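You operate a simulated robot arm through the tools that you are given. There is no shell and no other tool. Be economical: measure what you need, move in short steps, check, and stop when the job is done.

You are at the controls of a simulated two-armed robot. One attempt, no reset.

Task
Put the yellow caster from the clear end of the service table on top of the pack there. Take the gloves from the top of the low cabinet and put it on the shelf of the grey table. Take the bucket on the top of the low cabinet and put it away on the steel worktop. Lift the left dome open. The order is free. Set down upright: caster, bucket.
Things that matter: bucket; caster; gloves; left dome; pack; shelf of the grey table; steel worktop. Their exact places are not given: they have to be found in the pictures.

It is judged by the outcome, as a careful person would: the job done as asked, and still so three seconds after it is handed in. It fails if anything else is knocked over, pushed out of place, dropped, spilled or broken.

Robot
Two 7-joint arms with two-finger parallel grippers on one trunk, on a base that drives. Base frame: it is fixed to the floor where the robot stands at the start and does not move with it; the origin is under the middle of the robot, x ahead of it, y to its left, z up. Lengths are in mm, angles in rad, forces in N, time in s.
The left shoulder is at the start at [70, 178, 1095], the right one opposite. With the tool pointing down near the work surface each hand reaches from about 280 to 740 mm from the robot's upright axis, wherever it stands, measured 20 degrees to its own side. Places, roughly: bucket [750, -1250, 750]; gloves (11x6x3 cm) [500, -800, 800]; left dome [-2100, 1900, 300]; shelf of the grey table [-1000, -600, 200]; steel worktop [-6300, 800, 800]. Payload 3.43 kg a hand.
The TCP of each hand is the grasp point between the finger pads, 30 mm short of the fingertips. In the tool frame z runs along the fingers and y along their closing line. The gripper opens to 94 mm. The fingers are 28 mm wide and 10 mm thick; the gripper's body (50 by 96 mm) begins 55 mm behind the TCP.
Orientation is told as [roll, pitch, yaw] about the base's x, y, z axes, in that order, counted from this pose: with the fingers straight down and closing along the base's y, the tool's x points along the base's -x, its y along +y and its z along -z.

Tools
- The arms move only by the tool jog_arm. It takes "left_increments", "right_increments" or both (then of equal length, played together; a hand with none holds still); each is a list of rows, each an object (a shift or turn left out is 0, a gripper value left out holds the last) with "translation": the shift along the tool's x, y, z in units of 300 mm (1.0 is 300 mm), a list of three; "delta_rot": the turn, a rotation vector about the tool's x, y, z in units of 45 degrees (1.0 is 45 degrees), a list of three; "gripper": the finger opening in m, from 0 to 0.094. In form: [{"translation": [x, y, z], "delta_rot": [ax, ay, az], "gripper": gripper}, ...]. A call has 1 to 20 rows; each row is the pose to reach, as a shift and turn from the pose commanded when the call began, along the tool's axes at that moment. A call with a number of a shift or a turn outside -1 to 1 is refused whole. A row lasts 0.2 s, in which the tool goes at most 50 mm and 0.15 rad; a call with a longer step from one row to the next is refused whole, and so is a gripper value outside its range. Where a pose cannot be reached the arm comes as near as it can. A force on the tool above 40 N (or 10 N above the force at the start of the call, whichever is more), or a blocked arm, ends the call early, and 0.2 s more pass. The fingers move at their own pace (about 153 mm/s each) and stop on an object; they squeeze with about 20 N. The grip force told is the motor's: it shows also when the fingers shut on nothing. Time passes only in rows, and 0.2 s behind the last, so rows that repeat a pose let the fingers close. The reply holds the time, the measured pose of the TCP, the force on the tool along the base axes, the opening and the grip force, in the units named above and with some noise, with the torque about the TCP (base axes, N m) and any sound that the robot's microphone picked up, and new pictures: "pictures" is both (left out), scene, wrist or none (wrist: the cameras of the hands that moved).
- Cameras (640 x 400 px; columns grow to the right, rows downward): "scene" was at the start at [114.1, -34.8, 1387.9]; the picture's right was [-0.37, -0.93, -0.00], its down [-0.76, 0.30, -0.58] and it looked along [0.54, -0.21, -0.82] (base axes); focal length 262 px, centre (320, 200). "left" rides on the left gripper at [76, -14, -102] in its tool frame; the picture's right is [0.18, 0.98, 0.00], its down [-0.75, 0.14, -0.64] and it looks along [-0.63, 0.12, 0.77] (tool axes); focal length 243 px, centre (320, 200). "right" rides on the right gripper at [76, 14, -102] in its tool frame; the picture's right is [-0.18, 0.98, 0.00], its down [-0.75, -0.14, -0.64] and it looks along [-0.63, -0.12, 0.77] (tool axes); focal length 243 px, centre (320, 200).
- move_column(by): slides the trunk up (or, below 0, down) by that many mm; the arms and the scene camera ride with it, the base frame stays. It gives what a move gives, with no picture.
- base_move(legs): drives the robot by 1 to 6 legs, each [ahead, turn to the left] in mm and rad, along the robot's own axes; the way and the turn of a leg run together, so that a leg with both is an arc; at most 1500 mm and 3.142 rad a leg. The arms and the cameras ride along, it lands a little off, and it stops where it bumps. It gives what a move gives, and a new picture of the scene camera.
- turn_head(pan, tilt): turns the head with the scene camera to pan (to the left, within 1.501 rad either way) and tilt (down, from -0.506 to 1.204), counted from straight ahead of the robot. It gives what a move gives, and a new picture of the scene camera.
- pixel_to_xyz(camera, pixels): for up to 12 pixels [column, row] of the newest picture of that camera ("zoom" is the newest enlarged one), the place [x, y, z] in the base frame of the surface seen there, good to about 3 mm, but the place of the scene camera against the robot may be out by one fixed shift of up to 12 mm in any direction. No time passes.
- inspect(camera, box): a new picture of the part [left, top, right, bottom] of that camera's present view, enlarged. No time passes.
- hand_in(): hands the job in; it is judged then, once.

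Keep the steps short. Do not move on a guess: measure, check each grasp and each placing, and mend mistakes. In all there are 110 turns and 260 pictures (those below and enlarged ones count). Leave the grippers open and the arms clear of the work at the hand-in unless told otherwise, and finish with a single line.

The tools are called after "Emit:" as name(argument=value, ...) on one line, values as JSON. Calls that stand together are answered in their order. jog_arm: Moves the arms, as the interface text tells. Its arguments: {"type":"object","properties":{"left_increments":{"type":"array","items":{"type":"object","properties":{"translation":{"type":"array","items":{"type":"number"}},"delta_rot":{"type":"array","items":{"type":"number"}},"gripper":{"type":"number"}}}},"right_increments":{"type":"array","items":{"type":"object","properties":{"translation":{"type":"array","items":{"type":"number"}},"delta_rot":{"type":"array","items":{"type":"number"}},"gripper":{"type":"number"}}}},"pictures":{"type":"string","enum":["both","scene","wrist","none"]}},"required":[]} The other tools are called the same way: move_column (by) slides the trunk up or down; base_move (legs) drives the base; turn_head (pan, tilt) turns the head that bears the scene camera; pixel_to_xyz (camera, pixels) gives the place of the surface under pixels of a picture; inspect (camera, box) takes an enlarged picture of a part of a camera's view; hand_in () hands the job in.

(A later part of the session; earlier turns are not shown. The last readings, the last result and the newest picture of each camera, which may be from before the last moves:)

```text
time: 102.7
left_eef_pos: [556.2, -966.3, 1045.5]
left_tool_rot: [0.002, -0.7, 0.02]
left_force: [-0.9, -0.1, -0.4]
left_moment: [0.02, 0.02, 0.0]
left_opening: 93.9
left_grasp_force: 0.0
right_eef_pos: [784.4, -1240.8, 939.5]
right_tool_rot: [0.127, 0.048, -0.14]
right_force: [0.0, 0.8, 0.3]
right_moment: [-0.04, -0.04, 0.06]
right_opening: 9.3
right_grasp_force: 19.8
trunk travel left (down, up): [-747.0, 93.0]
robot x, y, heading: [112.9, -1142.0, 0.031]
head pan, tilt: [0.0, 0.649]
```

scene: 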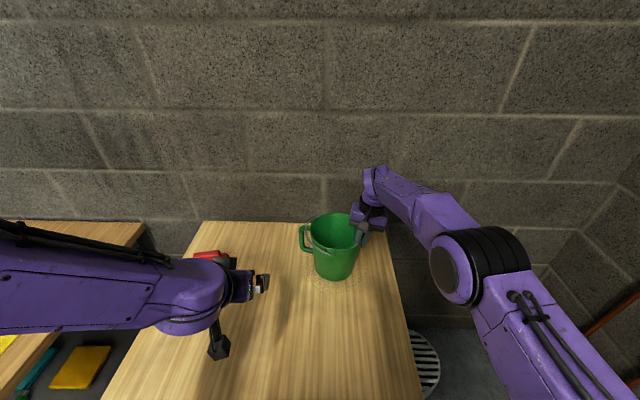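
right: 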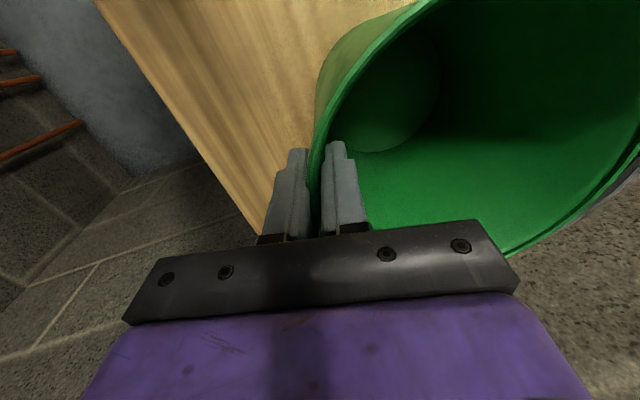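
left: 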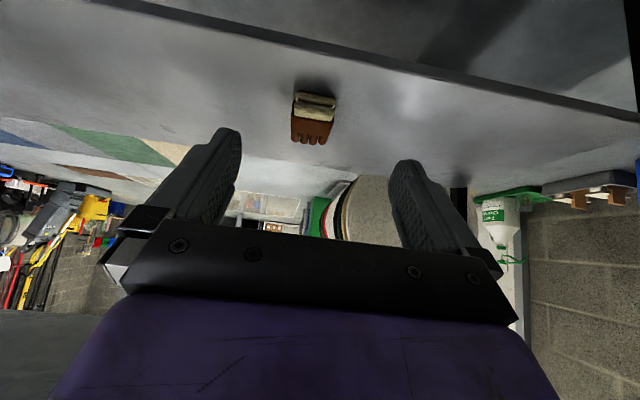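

The rim is gripped (9.3 mm, 20 N). I lift 30 mm with the column and check for tilt.

Emit:
move_column(by=30)

Emit:
inspect(camera="scene", box=[270, 180, 420, 300])

```text
time: 103.4
left_eef_pos: [557.6, -966.3, 1074.7]
left_tool_rot: [0.001, -0.702, 0.019]
left_force: [0.4, -0.1, -0.2]
left_moment: [-0.02, -0.04, -0.01]
left_opening: 94.0
left_grasp_force: 0.0
right_eef_pos: [785.8, -1242.1, 971.0]
right_tool_rot: [0.129, 0.049, -0.14]
right_force: [-0.4, 0.9, -0.9]
right_moment: [-0.15, 0.03, -0.02]
right_opening: 9.2
right_grasp_force: 20.2
trunk travel left (down, up): [-777.0, 63.0]
robot x, y, heading: [114.5, -1139.4, 0.031]
head pan, tilt: [0.0, 0.649]
```

```text
3.33 times, centred on (345, 240) of scene
```

zoom: 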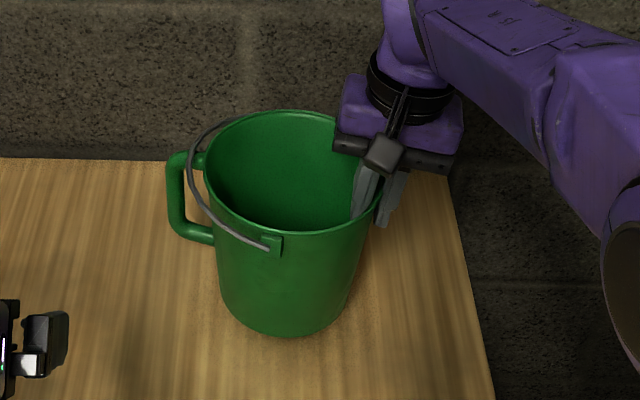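

The bucket seems light (moment -0.15 N m) and level. I lift another 50 mm and measure the rim.

Emit:
move_column(by=50)

Emit:
inspect(camera="scene", box=[270, 180, 420, 300])

Emit:
pixel_to_xyz(camera="zoom", pixels=[[215, 205], [290, 228], [215, 155], [290, 114], [320, 225], [280, 320]])

```text
time: 104.3
left_eef_pos: [556.4, -966.2, 1125.1]
left_tool_rot: [0.003, -0.701, 0.02]
left_force: [-0.4, -0.4, -0.8]
left_moment: [-0.01, -0.02, 0.01]
left_opening: 94.4
left_grasp_force: 0.1
right_eef_pos: [786.2, -1242.2, 1020.3]
right_tool_rot: [0.127, 0.049, -0.14]
right_force: [-0.5, -0.3, -1.9]
right_moment: [-0.14, 0.03, 0.03]
right_opening: 9.3
right_grasp_force: 19.6
trunk travel left (down, up): [-827.0, 13.0]
robot x, y, heading: [117.8, -1144.0, 0.031]
head pan, tilt: [0.0, 0.649]
```

```text
3.33 times, centred on (345, 240) of scene
```

zoom: 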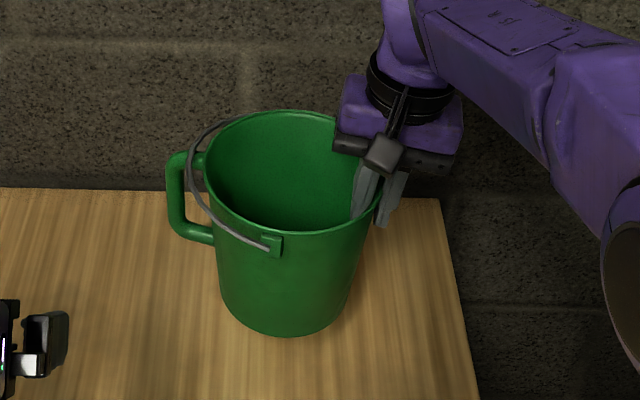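

```text
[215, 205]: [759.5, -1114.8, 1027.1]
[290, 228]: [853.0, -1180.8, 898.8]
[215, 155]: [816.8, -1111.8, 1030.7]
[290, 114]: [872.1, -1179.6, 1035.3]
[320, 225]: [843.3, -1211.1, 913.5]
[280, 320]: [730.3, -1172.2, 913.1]
```

Lifted cleanly and light (about 0.2 kg). I back up 300, then draw the hand in.

Emit:
base_move(legs=[[-300, 0]])

Emit:
jog_arm(right_increments=[{"translation": [0, -0.03, -0.04]}, {"translation": [0.08, -0.06, -0.07]}, {"translation": [0.16, -0.09, -0.08]}, {"translation": [0.26, -0.12, -0.08]}, {"translation": [0.36, -0.15, -0.08]}, {"translation": [0.46, -0.18, -0.08]}, {"translation": [0.56, -0.2, -0.08]}, {"translation": [0.66, -0.2, -0.08]}, {"translation": [0.66, -0.2, -0.08]}])

```text
time: 106.3
left_eef_pos: [264.2, -973.1, 1124.8]
left_tool_rot: [0.004, -0.701, 0.017]
left_force: [-0.5, 0.2, 0.2]
left_moment: [-0.02, -0.02, 0.01]
left_opening: 93.7
left_grasp_force: 0.1
right_eef_pos: [490.3, -1249.5, 1019.0]
right_tool_rot: [0.127, 0.05, -0.142]
right_force: [0.0, 0.2, -1.8]
right_moment: [-0.16, 0.03, 0.01]
right_opening: 9.3
right_grasp_force: 19.7
trunk travel left (down, up): [-827.0, 13.0]
robot x, y, heading: [-180.3, -1147.2, 0.025]
head pan, tilt: [0.0, 0.649]
```

scene: 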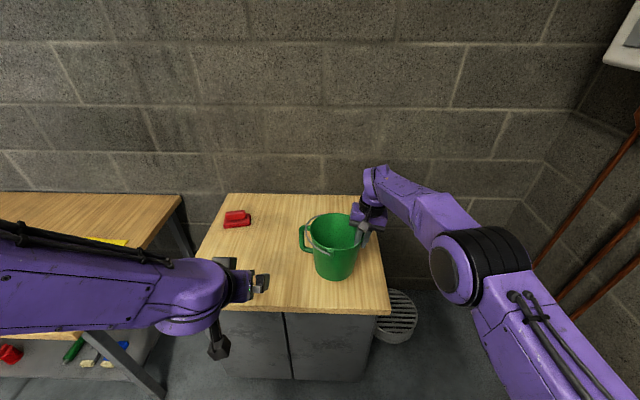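

```text
time: 108.3
left_eef_pos: [263.0, -975.1, 1126.0]
left_tool_rot: [0.002, -0.701, 0.016]
left_force: [-1.3, 0.9, 0.6]
left_moment: [0.01, 0.01, 0.0]
left_opening: 94.1
left_grasp_force: 0.1
right_eef_pos: [337.1, -1372.8, 1084.3]
right_tool_rot: [0.133, 0.056, -0.131]
right_force: [0.4, 0.6, -2.0]
right_moment: [-0.15, 0.02, -0.01]
right_opening: 9.1
right_grasp_force: 19.9
right hand out of reach, approached as far as the arm can: row 2, 3, 4, 5, 6, 7, 8, 9
trunk travel left (down, up): [-827.0, 13.0]
robot x, y, heading: [-183.3, -1149.7, 0.024]
head pan, tilt: [0.0, 0.649]
```

scene: 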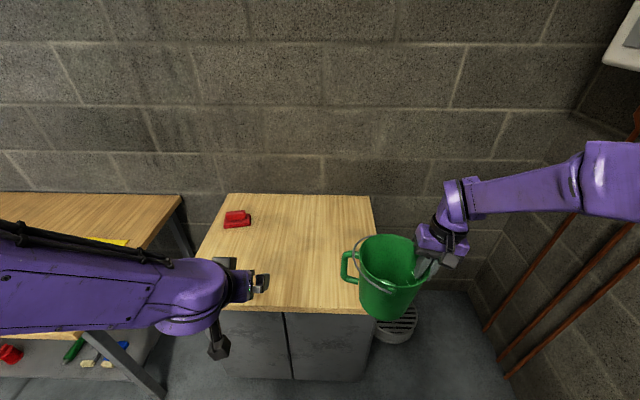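
right: 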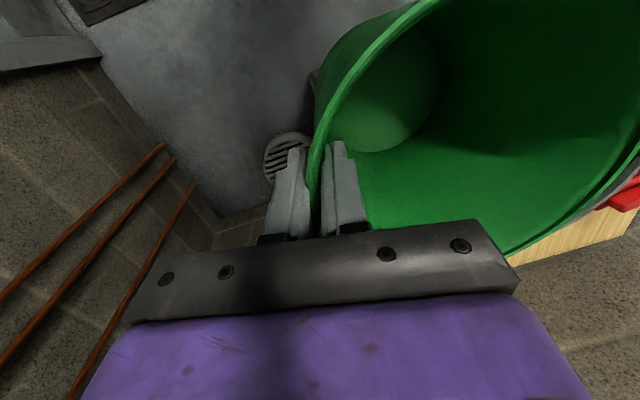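

Bucket drawn in. I turn left, drive 1100 along y, then turn left to face the room.

Emit:
base_move(legs=[[0, 1.546], [1150, 0], [0, 1.0]])

Emit:
turn_head(pan=0.3, tilt=0.35)

```text
time: 120.4
left_eef_pos: [-661.1, 94.8, 1125.2]
left_tool_rot: [0.003, -0.701, 2.559]
left_force: [-0.1, 0.1, 0.2]
left_moment: [0.0, -0.02, 0.02]
left_opening: 94.0
left_grasp_force: 0.1
right_eef_pos: [-499.4, 464.9, 1083.7]
right_tool_rot: [0.13, 0.057, 2.409]
right_force: [0.2, 1.0, -2.0]
right_moment: [0.13, -0.11, -0.01]
right_opening: 9.7
right_grasp_force: 20.1
trunk travel left (down, up): [-827.0, 13.0]
robot x, y, heading: [-195.2, -9.7, 2.567]
head pan, tilt: [0.0, 0.649]
```

scene: 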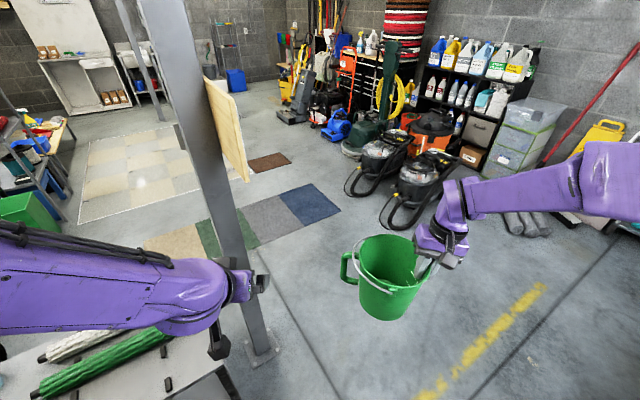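

```text
time: 121.2
left_eef_pos: [-661.1, 95.0, 1125.0]
left_tool_rot: [0.002, -0.701, 2.558]
left_force: [0.3, -0.1, -0.8]
left_moment: [0.02, -0.03, 0.0]
left_opening: 94.0
left_grasp_force: 0.1
right_eef_pos: [-498.0, 464.8, 1084.3]
right_tool_rot: [0.132, 0.057, 2.411]
right_force: [-0.1, -0.2, -2.0]
right_moment: [0.1, -0.13, -0.02]
right_opening: 9.6
right_grasp_force: 19.6
trunk travel left (down, up): [-827.0, 13.0]
robot x, y, heading: [-194.1, -13.8, 2.569]
head pan, tilt: [0.3, 0.351]
```

scene: 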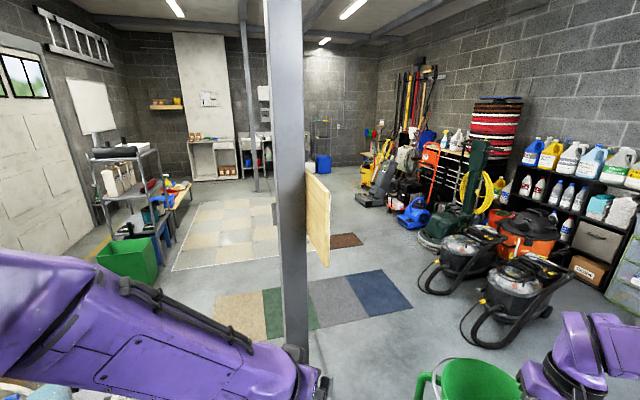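

I see two canister vacuums (the domes) around (470,250) and (520,285), and a bench by the sink at the far end. I inspect both areas.

Emit:
inspect(camera="scene", box=[170, 80, 350, 210])

Emit:
inspect(camera="scene", box=[400, 190, 600, 360])

Emit:
pixel_to_xyz(camera="scene", pixels=[[215, 143], [240, 172], [262, 140], [470, 248], [520, 275], [465, 300], [295, 370], [316, 230], [365, 280], [395, 200], [170, 200], [437, 240]])

```text
3.08 times, centred on (260, 145) of scene
```

zoom: 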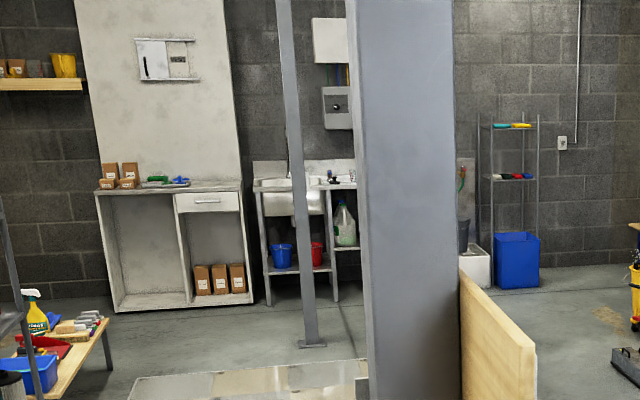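

```text
2.35 times, centred on (500, 275) of scene
```

zoom: 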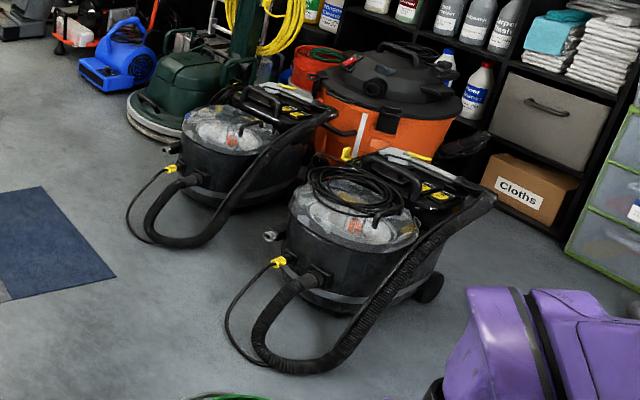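

```text
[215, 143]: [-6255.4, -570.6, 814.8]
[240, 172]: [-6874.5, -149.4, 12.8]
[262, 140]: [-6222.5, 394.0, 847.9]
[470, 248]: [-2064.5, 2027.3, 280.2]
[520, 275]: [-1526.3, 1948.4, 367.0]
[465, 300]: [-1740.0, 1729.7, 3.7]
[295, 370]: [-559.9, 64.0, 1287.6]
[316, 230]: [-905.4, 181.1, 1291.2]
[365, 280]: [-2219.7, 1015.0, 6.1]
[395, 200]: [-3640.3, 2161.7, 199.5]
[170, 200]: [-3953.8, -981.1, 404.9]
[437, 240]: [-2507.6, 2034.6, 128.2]
```

Left machine's dome is at about (-2064,2027,280). I measure the floor obstacles along the way to the far bench.

Emit:
pixel_to_xyz(camera="scene", pixels=[[411, 307], [381, 271], [316, 260], [326, 264], [310, 175], [425, 290], [462, 335], [363, 243], [360, 207], [395, 225], [410, 222], [332, 238]])

Emit:
turn_head(pan=0.0, tilt=0.2)

```text
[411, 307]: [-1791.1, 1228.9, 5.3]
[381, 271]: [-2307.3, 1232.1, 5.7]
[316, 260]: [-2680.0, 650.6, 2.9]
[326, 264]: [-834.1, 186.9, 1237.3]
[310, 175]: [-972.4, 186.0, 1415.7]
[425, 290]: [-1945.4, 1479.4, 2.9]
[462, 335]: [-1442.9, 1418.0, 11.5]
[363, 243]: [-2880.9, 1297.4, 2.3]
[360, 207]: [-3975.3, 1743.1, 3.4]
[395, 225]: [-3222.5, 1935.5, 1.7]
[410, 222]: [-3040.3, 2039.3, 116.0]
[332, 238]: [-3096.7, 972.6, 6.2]
```

```text
time: 122.0
left_eef_pos: [-661.6, 94.1, 1125.6]
left_tool_rot: [0.003, -0.698, 2.56]
left_force: [0.4, 0.1, 0.1]
left_moment: [0.02, 0.02, 0.0]
left_opening: 93.9
left_grasp_force: 0.0
right_eef_pos: [-498.0, 464.0, 1083.5]
right_tool_rot: [0.131, 0.055, 2.409]
right_force: [-0.1, -0.5, -2.5]
right_moment: [0.14, -0.08, -0.02]
right_opening: 9.4
right_grasp_force: 20.4
trunk travel left (down, up): [-827.0, 13.0]
robot x, y, heading: [-193.5, -12.5, 2.57]
head pan, tilt: [0.0, 0.201]
```

scene: 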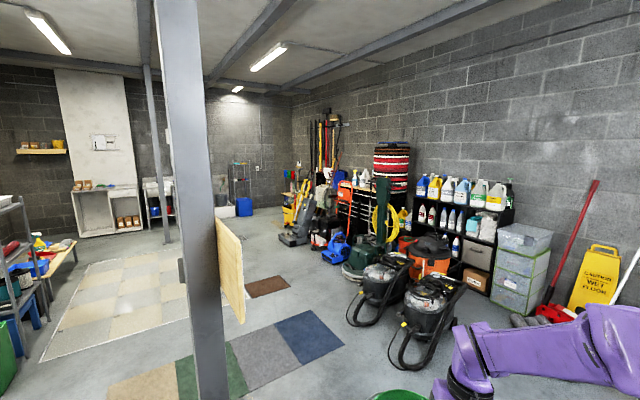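

I measure the thin far pillar, the board on the near pillar, and the far end.

Emit:
pixel_to_xyz(camera="scene", pixels=[[167, 241], [222, 225], [236, 322], [219, 285], [240, 245], [225, 214], [245, 212], [155, 183], [290, 232], [330, 262], [345, 345], [298, 365]])

Emit:
inspect(camera="scene", box=[140, 160, 300, 260])

```text
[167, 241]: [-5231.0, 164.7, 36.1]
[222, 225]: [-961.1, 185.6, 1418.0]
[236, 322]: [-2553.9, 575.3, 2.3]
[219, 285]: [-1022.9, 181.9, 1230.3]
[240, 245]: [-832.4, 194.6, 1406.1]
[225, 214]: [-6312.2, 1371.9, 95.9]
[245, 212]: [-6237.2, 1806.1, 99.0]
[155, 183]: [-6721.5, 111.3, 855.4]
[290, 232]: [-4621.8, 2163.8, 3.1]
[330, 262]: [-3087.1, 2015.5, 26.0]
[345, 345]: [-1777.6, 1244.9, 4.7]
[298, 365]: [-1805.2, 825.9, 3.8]
```

```text
4.00 times, centred on (220, 210) of scene
```

zoom: 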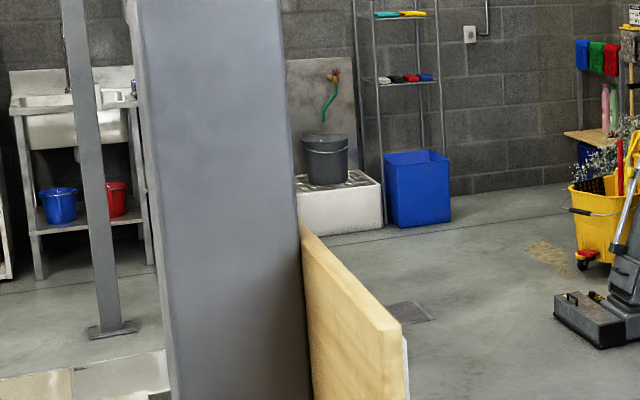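

Clear lane along y≈900. First to about (-500,900), then face -x.

Emit:
base_move(legs=[[0, -0.676], [970, 0], [0, 1.248]])

```text
time: 131.9
left_eef_pos: [-949.1, 707.2, 1123.9]
left_tool_rot: [0.001, -0.701, -3.127]
left_force: [0.3, -0.3, 0.2]
left_moment: [0.01, -0.02, 0.0]
left_opening: 94.0
left_grasp_force: 0.1
right_eef_pos: [-1021.1, 1105.2, 1084.6]
right_tool_rot: [0.132, 0.056, 3.006]
right_force: [0.2, -0.1, -2.7]
right_moment: [0.17, -0.04, 0.0]
right_opening: 9.5
right_grasp_force: 19.7
trunk travel left (down, up): [-827.0, 13.0]
robot x, y, heading: [-505.2, 883.0, -3.117]
head pan, tilt: [0.0, 0.201]
```

scene: 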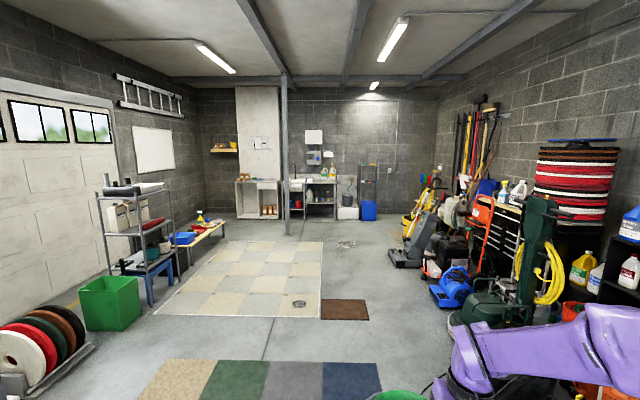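

Clear view. I inspect the sink unit and worktop around (320,190).

Emit:
inspect(camera="scene", box=[270, 150, 390, 225])

Emit:
pixel_to_xyz(camera="scene", pixels=[[312, 184], [325, 184], [334, 184], [300, 182], [335, 218], [365, 219], [305, 216], [322, 188], [345, 244], [275, 240]])

```text
5.33 times, centred on (330, 188) of scene
```

zoom: 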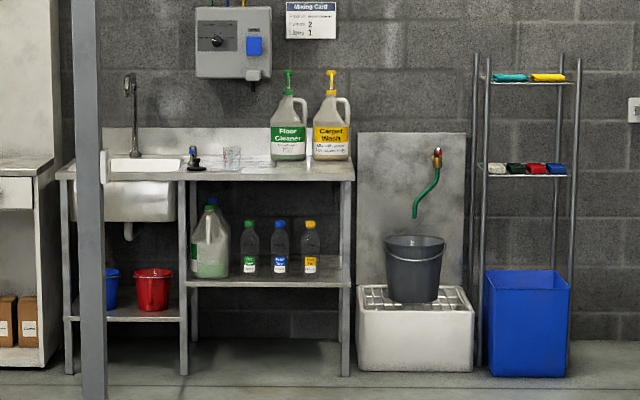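

```text
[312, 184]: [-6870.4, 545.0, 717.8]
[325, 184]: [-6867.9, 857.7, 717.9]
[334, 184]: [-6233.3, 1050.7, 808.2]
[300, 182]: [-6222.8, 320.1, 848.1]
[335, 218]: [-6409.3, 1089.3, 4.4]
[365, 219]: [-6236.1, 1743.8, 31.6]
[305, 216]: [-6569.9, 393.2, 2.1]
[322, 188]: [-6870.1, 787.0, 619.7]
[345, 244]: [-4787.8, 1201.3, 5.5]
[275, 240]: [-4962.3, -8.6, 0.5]
```

Worktop spans about y 450–1060 with its front near x -6215. I straighten and drive 4400 ahead.

Emit:
base_move(legs=[[0, -0.025], [1500, 0], [1500, 0], [1400, 0]])

Emit:
turn_head(pan=0.0, tilt=0.45)

```text
time: 153.2
left_eef_pos: [-5330.6, 763.6, 1124.5]
left_tool_rot: [0.005, -0.699, 3.109]
left_force: [0.0, -0.2, 0.0]
left_moment: [0.02, 0.0, -0.01]
left_opening: 93.8
left_grasp_force: 0.0
right_eef_pos: [-5385.2, 1164.5, 1084.0]
right_tool_rot: [0.131, 0.054, 2.961]
right_force: [-0.2, 0.2, -1.9]
right_moment: [0.13, -0.04, -0.01]
right_opening: 9.5
right_grasp_force: 20.0
trunk travel left (down, up): [-827.0, 13.0]
robot x, y, heading: [-4877.8, 916.6, 3.12]
head pan, tilt: [0.0, 0.201]
```

scene: 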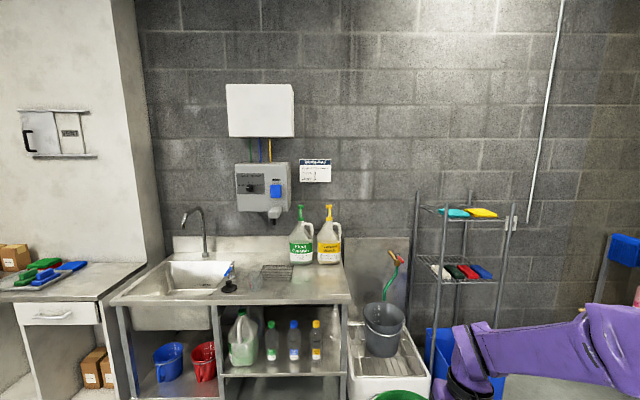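

```text
time: 153.9
left_eef_pos: [-5331.4, 764.4, 1124.6]
left_tool_rot: [0.004, -0.699, 3.109]
left_force: [0.3, 0.5, -0.8]
left_moment: [-0.03, 0.01, 0.01]
left_opening: 94.3
left_grasp_force: 0.1
right_eef_pos: [-5386.4, 1165.8, 1083.4]
right_tool_rot: [0.13, 0.056, 2.959]
right_force: [0.2, 1.0, -2.2]
right_moment: [0.17, -0.01, 0.02]
right_opening: 9.2
right_grasp_force: 20.8
trunk travel left (down, up): [-827.0, 13.0]
robot x, y, heading: [-4878.7, 914.4, 3.119]
head pan, tilt: [0.0, 0.45]
```

scene: 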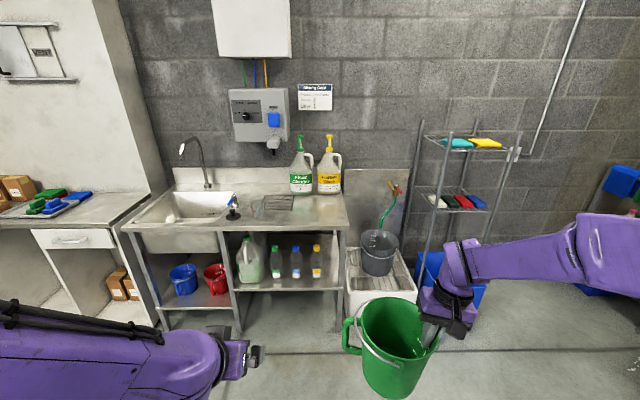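

I measure the worktop's free area in front of the two jugs.

Emit:
inspect(camera="scene", box=[210, 130, 370, 250])

Emit:
pixel_to_xyz(camera="scene", pixels=[[240, 224], [342, 222], [340, 196], [310, 210], [300, 192], [328, 190], [272, 200], [255, 215], [290, 215], [325, 215], [233, 212], [345, 230]])

```text
3.33 times, centred on (290, 190) of scene
```

zoom: 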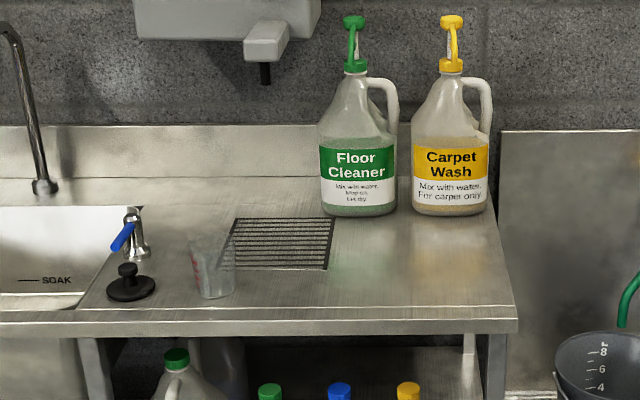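

```text
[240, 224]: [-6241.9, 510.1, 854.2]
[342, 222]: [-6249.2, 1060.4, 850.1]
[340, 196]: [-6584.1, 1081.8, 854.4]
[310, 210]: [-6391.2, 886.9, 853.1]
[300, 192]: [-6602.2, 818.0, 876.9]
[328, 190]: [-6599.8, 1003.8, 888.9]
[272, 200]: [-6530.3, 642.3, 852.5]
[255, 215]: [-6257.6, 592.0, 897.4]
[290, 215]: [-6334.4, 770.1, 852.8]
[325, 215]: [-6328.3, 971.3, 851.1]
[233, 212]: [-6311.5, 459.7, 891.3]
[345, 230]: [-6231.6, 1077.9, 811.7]
```

Worktop z≈853, front x≈-6235, free area x -6260…-6540, y 760…1070. I drive up, shifting a little left.

Emit:
base_move(legs=[[0, 0.141], [930, 0], [0, -0.118]])

Emit:
turn_head(pan=-0.25, tilt=0.8)

```text
time: 160.0
left_eef_pos: [-6247.4, 635.9, 1125.5]
left_tool_rot: [-0.001, -0.7, 3.14]
left_force: [0.1, -0.8, 0.3]
left_moment: [0.0, 0.02, -0.04]
left_opening: 94.2
left_grasp_force: 0.0
right_eef_pos: [-6313.8, 1034.0, 1084.8]
right_tool_rot: [0.13, 0.054, 2.989]
right_force: [0.3, -0.7, -1.1]
right_moment: [0.2, -0.01, 0.01]
right_opening: 9.5
right_grasp_force: 20.0
trunk travel left (down, up): [-827.0, 13.0]
robot x, y, heading: [-5800.0, 802.3, -3.131]
head pan, tilt: [0.0, 0.45]
```

scene: 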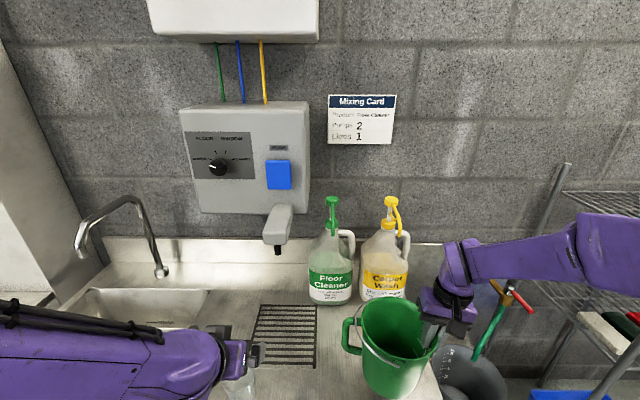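

```text
time: 160.8
left_eef_pos: [-6249.2, 637.8, 1125.1]
left_tool_rot: [0.007, -0.699, 3.138]
left_force: [0.0, -0.4, -0.8]
left_moment: [0.03, -0.01, 0.03]
left_opening: 93.8
left_grasp_force: 0.1
right_eef_pos: [-6315.3, 1038.3, 1084.4]
right_tool_rot: [0.131, 0.055, 2.99]
right_force: [-0.1, -0.1, -1.8]
right_moment: [0.13, -0.04, 0.01]
right_opening: 9.9
right_grasp_force: 20.1
trunk travel left (down, up): [-827.0, 13.0]
robot x, y, heading: [-5801.2, 802.7, -3.141]
head pan, tilt: [-0.25, 0.799]
```

scene: 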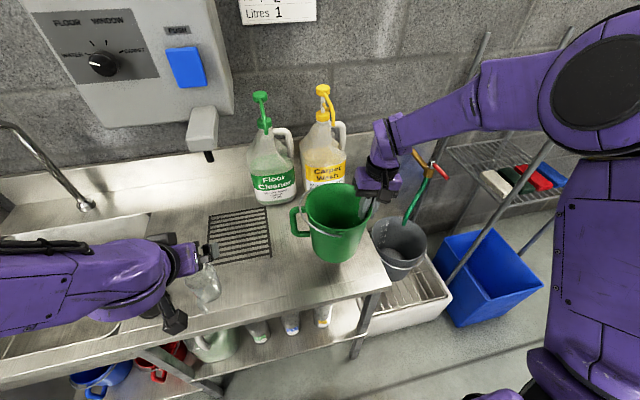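

The bucket hangs over the worktop, centre about (-6308,965). I move it 60 deeper and 35 left.

Emit:
jog_arm(right_increments=[{"translation": [-0.06, 0.048, 0.006]}, {"translation": [-0.12, 0.096, 0.012]}, {"translation": [-0.18, 0.144, 0.019]}, {"translation": [-0.18, 0.144, 0.019]}], pictures="both")

Emit:
inspect(camera="scene", box=[240, 130, 440, 290])

```text
time: 161.8
left_eef_pos: [-6247.5, 638.5, 1125.9]
left_tool_rot: [0.004, -0.701, 3.138]
left_force: [0.4, 0.2, -0.1]
left_moment: [0.04, -0.02, 0.01]
left_opening: 93.9
left_grasp_force: 0.1
right_eef_pos: [-6374.7, 1001.7, 1080.5]
right_tool_rot: [0.131, 0.057, 2.991]
right_force: [0.1, 0.9, -2.5]
right_moment: [0.15, -0.03, 0.0]
right_opening: 9.7
right_grasp_force: 19.6
trunk travel left (down, up): [-827.0, 13.0]
robot x, y, heading: [-5800.1, 804.7, -3.137]
head pan, tilt: [-0.25, 0.799]
```

scene: 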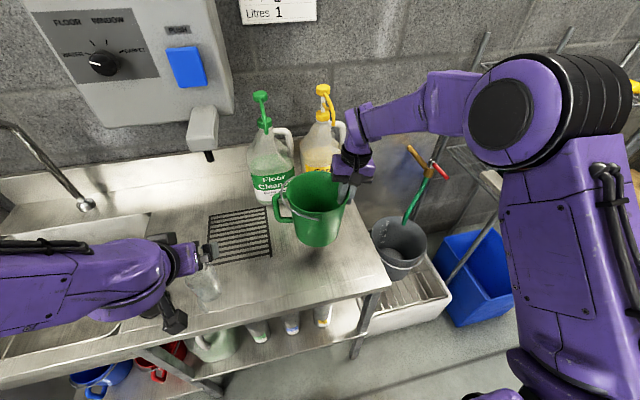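
right: 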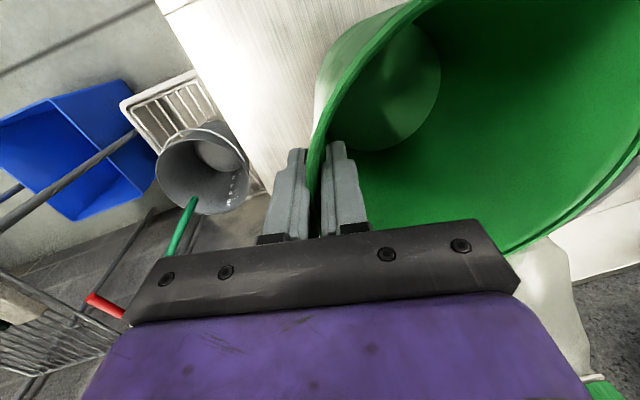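

```text
2.50 times, centred on (340, 210) of scene
```

zoom: 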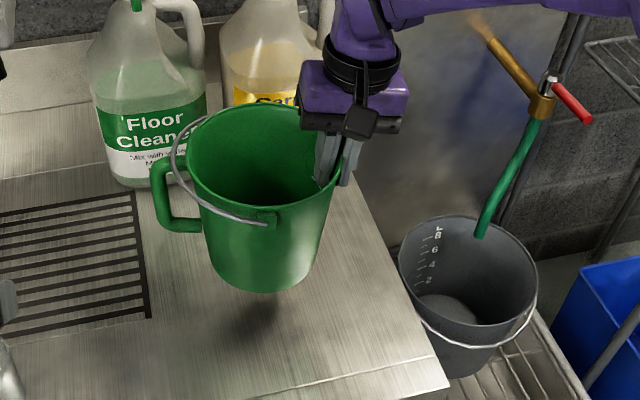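

Good spot, clear of the jugs. I lower 78 mm with the column and check.

Emit:
move_column(by=-78)

Emit:
inspect(camera="scene", box=[240, 110, 440, 270])

```text
time: 163.0
left_eef_pos: [-6248.3, 637.4, 1047.6]
left_tool_rot: [0.004, -0.701, 3.138]
left_force: [-0.2, -0.6, 0.1]
left_moment: [0.0, 0.01, -0.04]
left_opening: 94.0
left_grasp_force: 0.0
right_eef_pos: [-6376.4, 1001.6, 1002.4]
right_tool_rot: [0.132, 0.056, 2.99]
right_force: [-0.1, 1.6, -1.6]
right_moment: [0.13, -0.01, -0.02]
right_opening: 9.6
right_grasp_force: 20.2
trunk travel left (down, up): [-749.0, 91.0]
robot x, y, heading: [-5800.5, 802.3, -3.133]
head pan, tilt: [-0.25, 0.799]
```

```text
2.50 times, centred on (340, 190) of scene
```

zoom: 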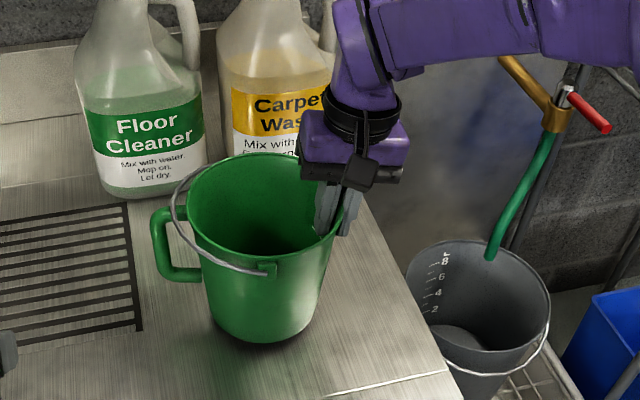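

Near contact. I lower 6 mm, then smaller steps, watching the force.

Emit:
move_column(by=-6)

Emit:
move_column(by=-2)

```text
time: 163.5
left_eef_pos: [-6249.8, 637.4, 1041.0]
left_tool_rot: [0.004, -0.699, 3.138]
left_force: [0.3, 0.2, -0.8]
left_moment: [-0.02, 0.01, 0.01]
left_opening: 93.7
left_grasp_force: 0.0
right_eef_pos: [-6374.8, 1002.1, 996.8]
right_tool_rot: [0.13, 0.056, 2.991]
right_force: [-0.6, 0.1, -2.3]
right_moment: [0.13, -0.02, 0.02]
right_opening: 9.6
right_grasp_force: 20.3
trunk travel left (down, up): [-743.0, 97.0]
robot x, y, heading: [-5798.8, 802.1, -3.135]
head pan, tilt: [-0.25, 0.799]
```

```text
time: 164.1
left_eef_pos: [-6248.7, 638.9, 1040.4]
left_tool_rot: [0.005, -0.699, 3.138]
left_force: [0.7, -0.6, 0.3]
left_moment: [0.0, 0.02, 0.0]
left_opening: 94.1
left_grasp_force: 0.0
right_eef_pos: [-6375.3, 1000.6, 994.4]
right_tool_rot: [0.131, 0.057, 2.99]
right_force: [0.1, -0.3, -2.7]
right_moment: [0.14, -0.03, 0.03]
right_opening: 9.9
right_grasp_force: 19.8
trunk travel left (down, up): [-741.0, 99.0]
robot x, y, heading: [-5801.7, 799.5, -3.138]
head pan, tilt: [-0.25, 0.799]
```

Not yet touching (force still -2.5 N). Down 2 mm at a time.

Emit:
move_column(by=-2)

Emit:
move_column(by=-2)

```text
time: 164.6
left_eef_pos: [-6249.2, 638.3, 1038.1]
left_tool_rot: [0.003, -0.701, 3.137]
left_force: [0.1, 0.4, -0.7]
left_moment: [0.04, -0.04, -0.01]
left_opening: 94.2
left_grasp_force: 0.1
right_eef_pos: [-6375.2, 1002.1, 992.6]
right_tool_rot: [0.131, 0.055, 2.99]
right_force: [0.1, 0.4, -1.8]
right_moment: [0.14, -0.05, 0.0]
right_opening: 9.6
right_grasp_force: 19.7
trunk travel left (down, up): [-739.0, 101.0]
robot x, y, heading: [-5798.1, 802.8, -3.139]
head pan, tilt: [-0.25, 0.799]
```

```text
time: 165.1
left_eef_pos: [-6249.2, 637.6, 1035.9]
left_tool_rot: [0.005, -0.7, 3.139]
left_force: [-1.0, 0.2, 0.3]
left_moment: [0.04, -0.02, 0.01]
left_opening: 94.1
left_grasp_force: 0.1
right_eef_pos: [-6375.4, 1001.1, 991.1]
right_tool_rot: [0.132, 0.055, 2.99]
right_force: [-0.6, 0.0, -0.9]
right_moment: [0.16, -0.04, -0.01]
right_opening: 9.6
right_grasp_force: 20.4
trunk travel left (down, up): [-737.0, 103.0]
robot x, y, heading: [-5798.1, 804.3, -3.133]
head pan, tilt: [-0.25, 0.799]
```

Force is starting to ease. Two more 2 mm steps.

Emit:
move_column(by=-2)

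Emit:
move_column(by=-2)

Emit:
inspect(camera="scene", box=[260, 150, 380, 260])

```text
time: 165.6
left_eef_pos: [-6247.9, 638.2, 1034.1]
left_tool_rot: [0.003, -0.701, 3.14]
left_force: [-0.3, -0.6, -0.4]
left_moment: [-0.03, -0.02, -0.02]
left_opening: 93.7
left_grasp_force: 0.1
right_eef_pos: [-6375.4, 1002.1, 990.8]
right_tool_rot: [0.13, 0.052, 2.991]
right_force: [-0.7, 1.0, 7.9]
right_moment: [0.13, 0.39, -0.06]
right_opening: 9.5
right_grasp_force: 19.7
trunk travel left (down, up): [-735.0, 105.0]
robot x, y, heading: [-5800.9, 803.4, -3.138]
head pan, tilt: [-0.25, 0.799]
```

```text
time: 166.1
left_eef_pos: [-6245.5, 637.5, 1031.7]
left_tool_rot: [0.004, -0.704, 3.137]
left_force: [-0.4, -0.7, -0.4]
left_moment: [0.02, -0.04, 0.06]
left_opening: 93.8
left_grasp_force: 0.0
right_eef_pos: [-6374.3, 1002.5, 990.4]
right_tool_rot: [0.13, 0.051, 2.989]
right_force: [2.4, 1.3, 15.3]
right_moment: [0.05, 0.23, 0.05]
right_opening: 9.8
right_grasp_force: 20.7
trunk travel left (down, up): [-733.0, 107.0]
robot x, y, heading: [-5800.9, 798.9, -3.135]
head pan, tilt: [-0.25, 0.799]
```

```text
3.64 times, centred on (320, 205) of scene
```

zoom: 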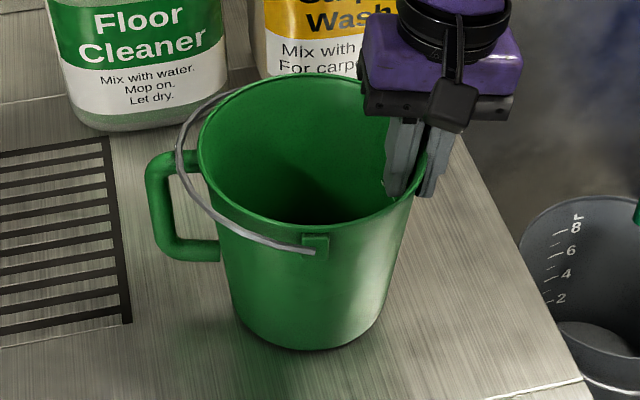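

Set down on the worktop. I relieve 2 mm, then open the fingers.

Emit:
move_column(by=-0.0)

Emit:
move_column(by=2)

Emit:
jog_arm(right_increments=[{"gripper": 0.02}, {"gripper": 0.05}, {"gripper": 0.07}, {"gripper": 0.07}], pictures="both")

```text
time: 166.6
left_eef_pos: [-6245.7, 637.2, 1032.2]
left_tool_rot: [0.004, -0.704, 3.137]
left_force: [0.9, -0.1, 0.2]
left_moment: [0.01, -0.02, -0.04]
left_opening: 93.9
left_grasp_force: 0.0
right_eef_pos: [-6373.2, 1001.1, 989.0]
right_tool_rot: [0.13, 0.052, 2.99]
right_force: [2.3, 1.9, 16.6]
right_moment: [0.05, 0.13, -0.02]
right_opening: 9.6
right_grasp_force: 19.7
trunk travel left (down, up): [-733.0, 107.0]
robot x, y, heading: [-5804.3, 804.7, -3.133]
head pan, tilt: [-0.25, 0.799]
```

```text
time: 167.2
left_eef_pos: [-6246.3, 637.8, 1033.7]
left_tool_rot: [0.004, -0.702, 3.138]
left_force: [0.0, 0.3, 0.4]
left_moment: [-0.02, 0.03, -0.03]
left_opening: 94.2
left_grasp_force: 0.1
right_eef_pos: [-6372.9, 1000.8, 987.5]
right_tool_rot: [0.13, 0.057, 2.992]
right_force: [1.8, 0.5, 6.7]
right_moment: [0.03, -0.1, 0.08]
right_opening: 9.6
right_grasp_force: 20.3
trunk travel left (down, up): [-735.0, 105.0]
robot x, y, heading: [-5801.3, 802.3, -3.134]
head pan, tilt: [-0.25, 0.799]
```

```text
time: 168.2
left_eef_pos: [-6248.3, 637.9, 1034.2]
left_tool_rot: [0.003, -0.699, 3.14]
left_force: [0.8, 0.8, 0.4]
left_moment: [0.0, -0.03, -0.01]
left_opening: 93.8
left_grasp_force: 0.0
right_eef_pos: [-6375.1, 1000.9, 990.0]
right_tool_rot: [0.132, 0.056, 2.99]
right_force: [-0.2, 0.5, -0.3]
right_moment: [0.0, -0.01, -0.02]
right_opening: 69.8
right_grasp_force: 0.1
trunk travel left (down, up): [-735.0, 105.0]
robot x, y, heading: [-5802.4, 802.1, -3.137]
head pan, tilt: [-0.25, 0.799]
```

scene: 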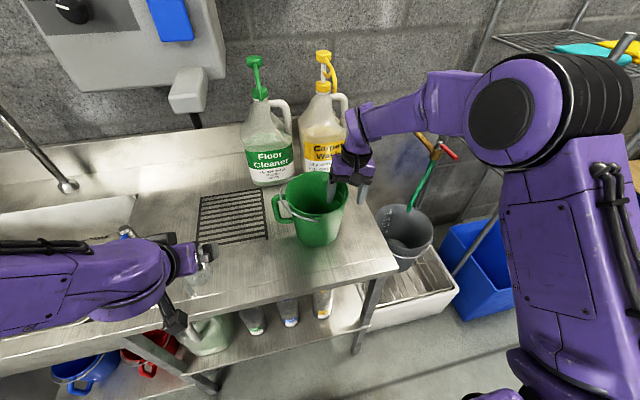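
right: 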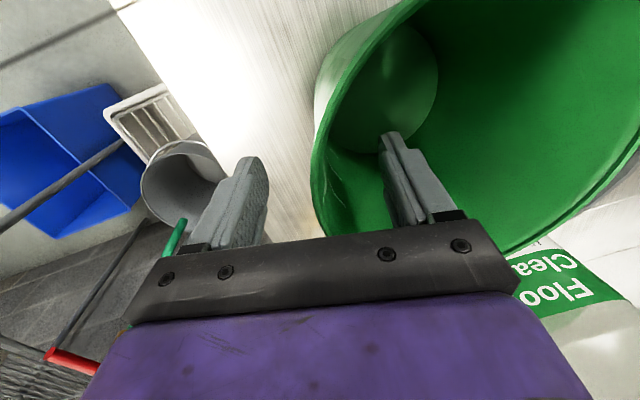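

Released. I raise the column 100, then back away.

Emit:
move_column(by=100)

Emit:
base_move(legs=[[-600, 0]])

Emit:
inspect(camera="scene", box=[220, 60, 420, 220])

```text
time: 169.5
left_eef_pos: [-6248.1, 637.8, 1132.7]
left_tool_rot: [0.004, -0.7, 3.139]
left_force: [0.3, 0.3, -0.7]
left_moment: [-0.01, 0.03, 0.02]
left_opening: 93.9
left_grasp_force: 0.0
right_eef_pos: [-6374.1, 1001.0, 1089.2]
right_tool_rot: [0.132, 0.057, 2.99]
right_force: [-1.0, 0.1, 0.1]
right_moment: [-0.01, 0.01, 0.0]
right_opening: 70.1
right_grasp_force: 0.0
trunk travel left (down, up): [-835.0, 5.0]
robot x, y, heading: [-5802.5, 801.9, -3.138]
head pan, tilt: [-0.25, 0.799]
```

```text
time: 172.9
left_eef_pos: [-5644.4, 642.0, 1133.9]
left_tool_rot: [0.004, -0.699, 3.136]
left_force: [-0.5, -0.2, 0.1]
left_moment: [0.0, 0.01, 0.03]
left_opening: 94.0
left_grasp_force: 0.1
right_eef_pos: [-5769.1, 1006.5, 1088.6]
right_tool_rot: [0.132, 0.057, 2.987]
right_force: [0.1, -0.9, 0.3]
right_moment: [0.02, 0.02, 0.01]
right_opening: 70.0
right_grasp_force: 0.1
trunk travel left (down, up): [-835.0, 5.0]
robot x, y, heading: [-5194.3, 801.5, -3.139]
head pan, tilt: [-0.25, 0.799]
```

scene: 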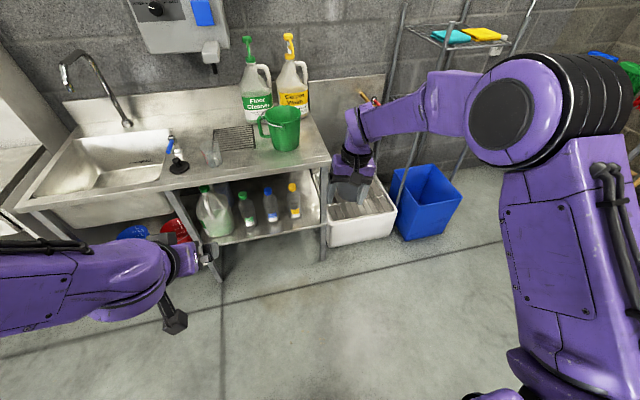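

```text
2.50 times, centred on (320, 140) of scene
```

zoom: 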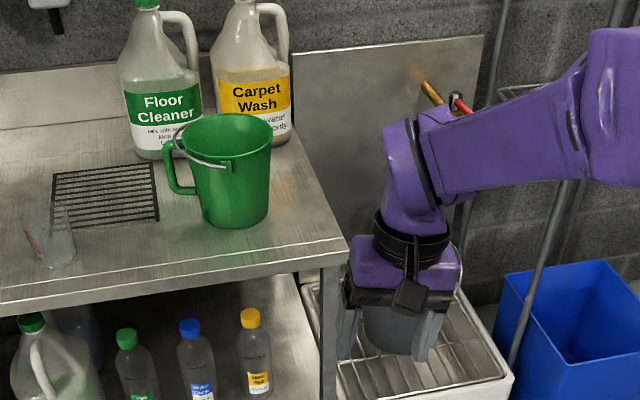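

The bucket stands upright on the worktop. I back 1200, turn right, and drive toward the left machine.

Emit:
base_move(legs=[[-1200, 0], [0, -2.83], [1000, 0], [0, 0.45]])

Emit:
turn_head(pan=0.0, tilt=0.7)

```text
time: 191.8
left_eef_pos: [-2836.7, 1541.0, 1133.8]
left_tool_rot: [0.004, -0.699, 0.767]
left_force: [0.6, -0.4, 0.6]
left_moment: [0.04, 0.0, 0.03]
left_opening: 93.8
left_grasp_force: 0.1
right_eef_pos: [-2491.8, 1369.3, 1089.6]
right_tool_rot: [0.131, 0.057, 0.619]
right_force: [0.4, 0.7, 1.0]
right_moment: [-0.01, 0.01, 0.0]
right_opening: 70.1
right_grasp_force: 0.0
trunk travel left (down, up): [-835.0, 5.0]
robot x, y, heading: [-3040.8, 1110.8, 0.779]
head pan, tilt: [-0.25, 0.799]
```

scene: 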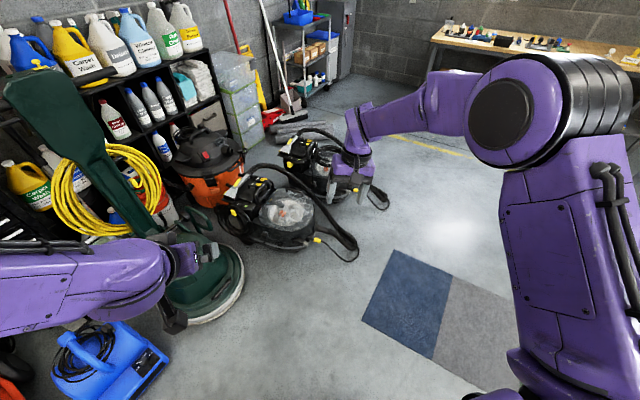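

```text
time: 192.5
left_eef_pos: [-2836.3, 1541.3, 1133.6]
left_tool_rot: [0.001, -0.699, 0.766]
left_force: [-0.9, 0.2, -0.7]
left_moment: [-0.02, 0.0, -0.01]
left_opening: 93.8
left_grasp_force: 0.1
right_eef_pos: [-2492.9, 1369.1, 1089.0]
right_tool_rot: [0.131, 0.055, 0.62]
right_force: [0.4, 0.1, 0.2]
right_moment: [0.0, 0.02, -0.02]
right_opening: 70.1
right_grasp_force: 0.1
trunk travel left (down, up): [-835.0, 5.0]
robot x, y, heading: [-3045.9, 1114.3, 0.773]
head pan, tilt: [0.0, 0.7]
```

scene: 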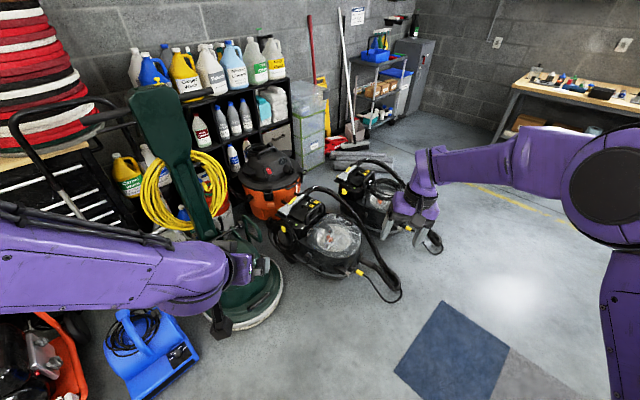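

I inspect the left machine, dome at (335,237).

Emit:
inspect(camera="scene", box=[260, 160, 420, 310])

Emit:
pixel_to_xyz(camera="scene", pixels=[[335, 238], [312, 233], [357, 245], [335, 222], [330, 252], [302, 210], [350, 200], [398, 295], [380, 300], [175, 130], [215, 300], [330, 270]])

```text
2.67 times, centred on (340, 235) of scene
```

zoom: 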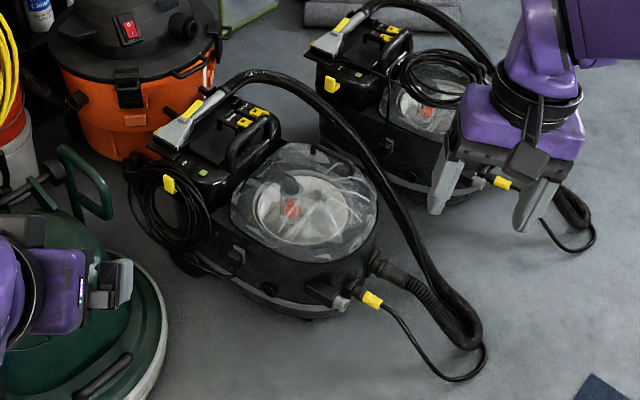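

```text
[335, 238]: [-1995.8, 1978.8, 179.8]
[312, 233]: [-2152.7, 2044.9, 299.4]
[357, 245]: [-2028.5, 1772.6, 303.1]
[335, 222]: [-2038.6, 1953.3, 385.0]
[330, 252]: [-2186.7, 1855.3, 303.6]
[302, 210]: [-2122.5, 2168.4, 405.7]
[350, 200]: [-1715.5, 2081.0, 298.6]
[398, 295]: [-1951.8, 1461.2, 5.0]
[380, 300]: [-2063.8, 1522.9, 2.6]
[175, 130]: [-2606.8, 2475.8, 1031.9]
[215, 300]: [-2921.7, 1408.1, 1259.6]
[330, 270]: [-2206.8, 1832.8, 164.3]
```

The machine's front is at y≈1770 and its rear head at y≈2150; the dome rim is at z≈303. I drive round to face it from the front.

Emit:
base_move(legs=[[0, -0.773], [960, 0], [0, 1.571]])

Emit:
turn_head(pan=0.0, tilt=0.85)

Emit:
inspect(camera="scene", box=[200, 60, 440, 260])

```text
time: 203.4
left_eef_pos: [-2264.9, 1565.5, 1134.3]
left_tool_rot: [0.004, -0.699, 1.602]
left_force: [-0.2, -0.8, 0.9]
left_moment: [-0.03, -0.04, -0.01]
left_opening: 94.0
left_grasp_force: 0.1
right_eef_pos: [-1906.4, 1703.3, 1088.7]
right_tool_rot: [0.132, 0.055, 1.454]
right_force: [-0.5, 0.5, 0.3]
right_moment: [-0.02, -0.04, -0.02]
right_opening: 69.8
right_grasp_force: 0.0
trunk travel left (down, up): [-835.0, 5.0]
robot x, y, heading: [-2086.9, 1123.6, 1.612]
head pan, tilt: [0.0, 0.7]
```

scene: 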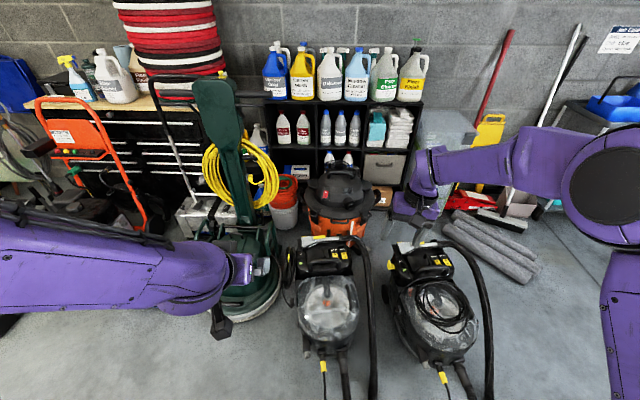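

```text
time: 204.1
left_eef_pos: [-2264.6, 1566.9, 1134.4]
left_tool_rot: [0.003, -0.701, 1.601]
left_force: [-0.2, 0.5, -0.7]
left_moment: [0.0, 0.0, 0.03]
left_opening: 94.1
left_grasp_force: 0.1
right_eef_pos: [-1907.1, 1705.1, 1089.0]
right_tool_rot: [0.131, 0.055, 1.455]
right_force: [-0.5, -0.6, 0.7]
right_moment: [0.0, -0.03, 0.02]
right_opening: 69.9
right_grasp_force: 0.1
trunk travel left (down, up): [-835.0, 5.0]
robot x, y, heading: [-2087.6, 1126.0, 1.607]
head pan, tilt: [0.0, 0.85]
```

scene: 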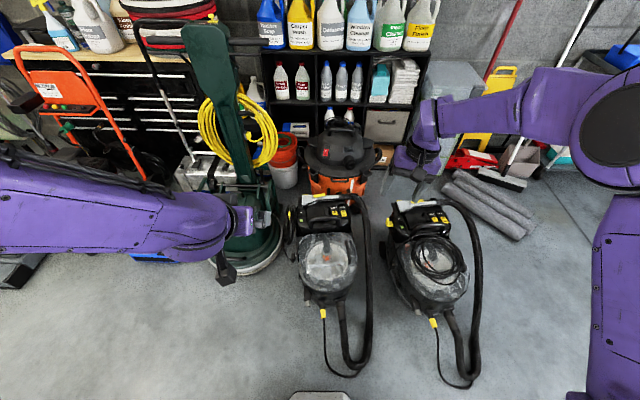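

```text
2.00 times, centred on (320, 160) of scene
```

zoom: 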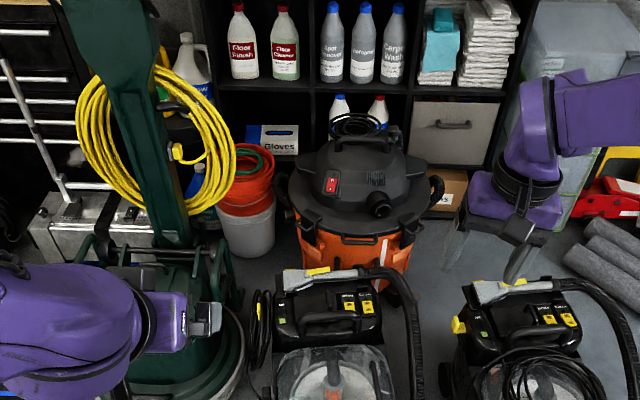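

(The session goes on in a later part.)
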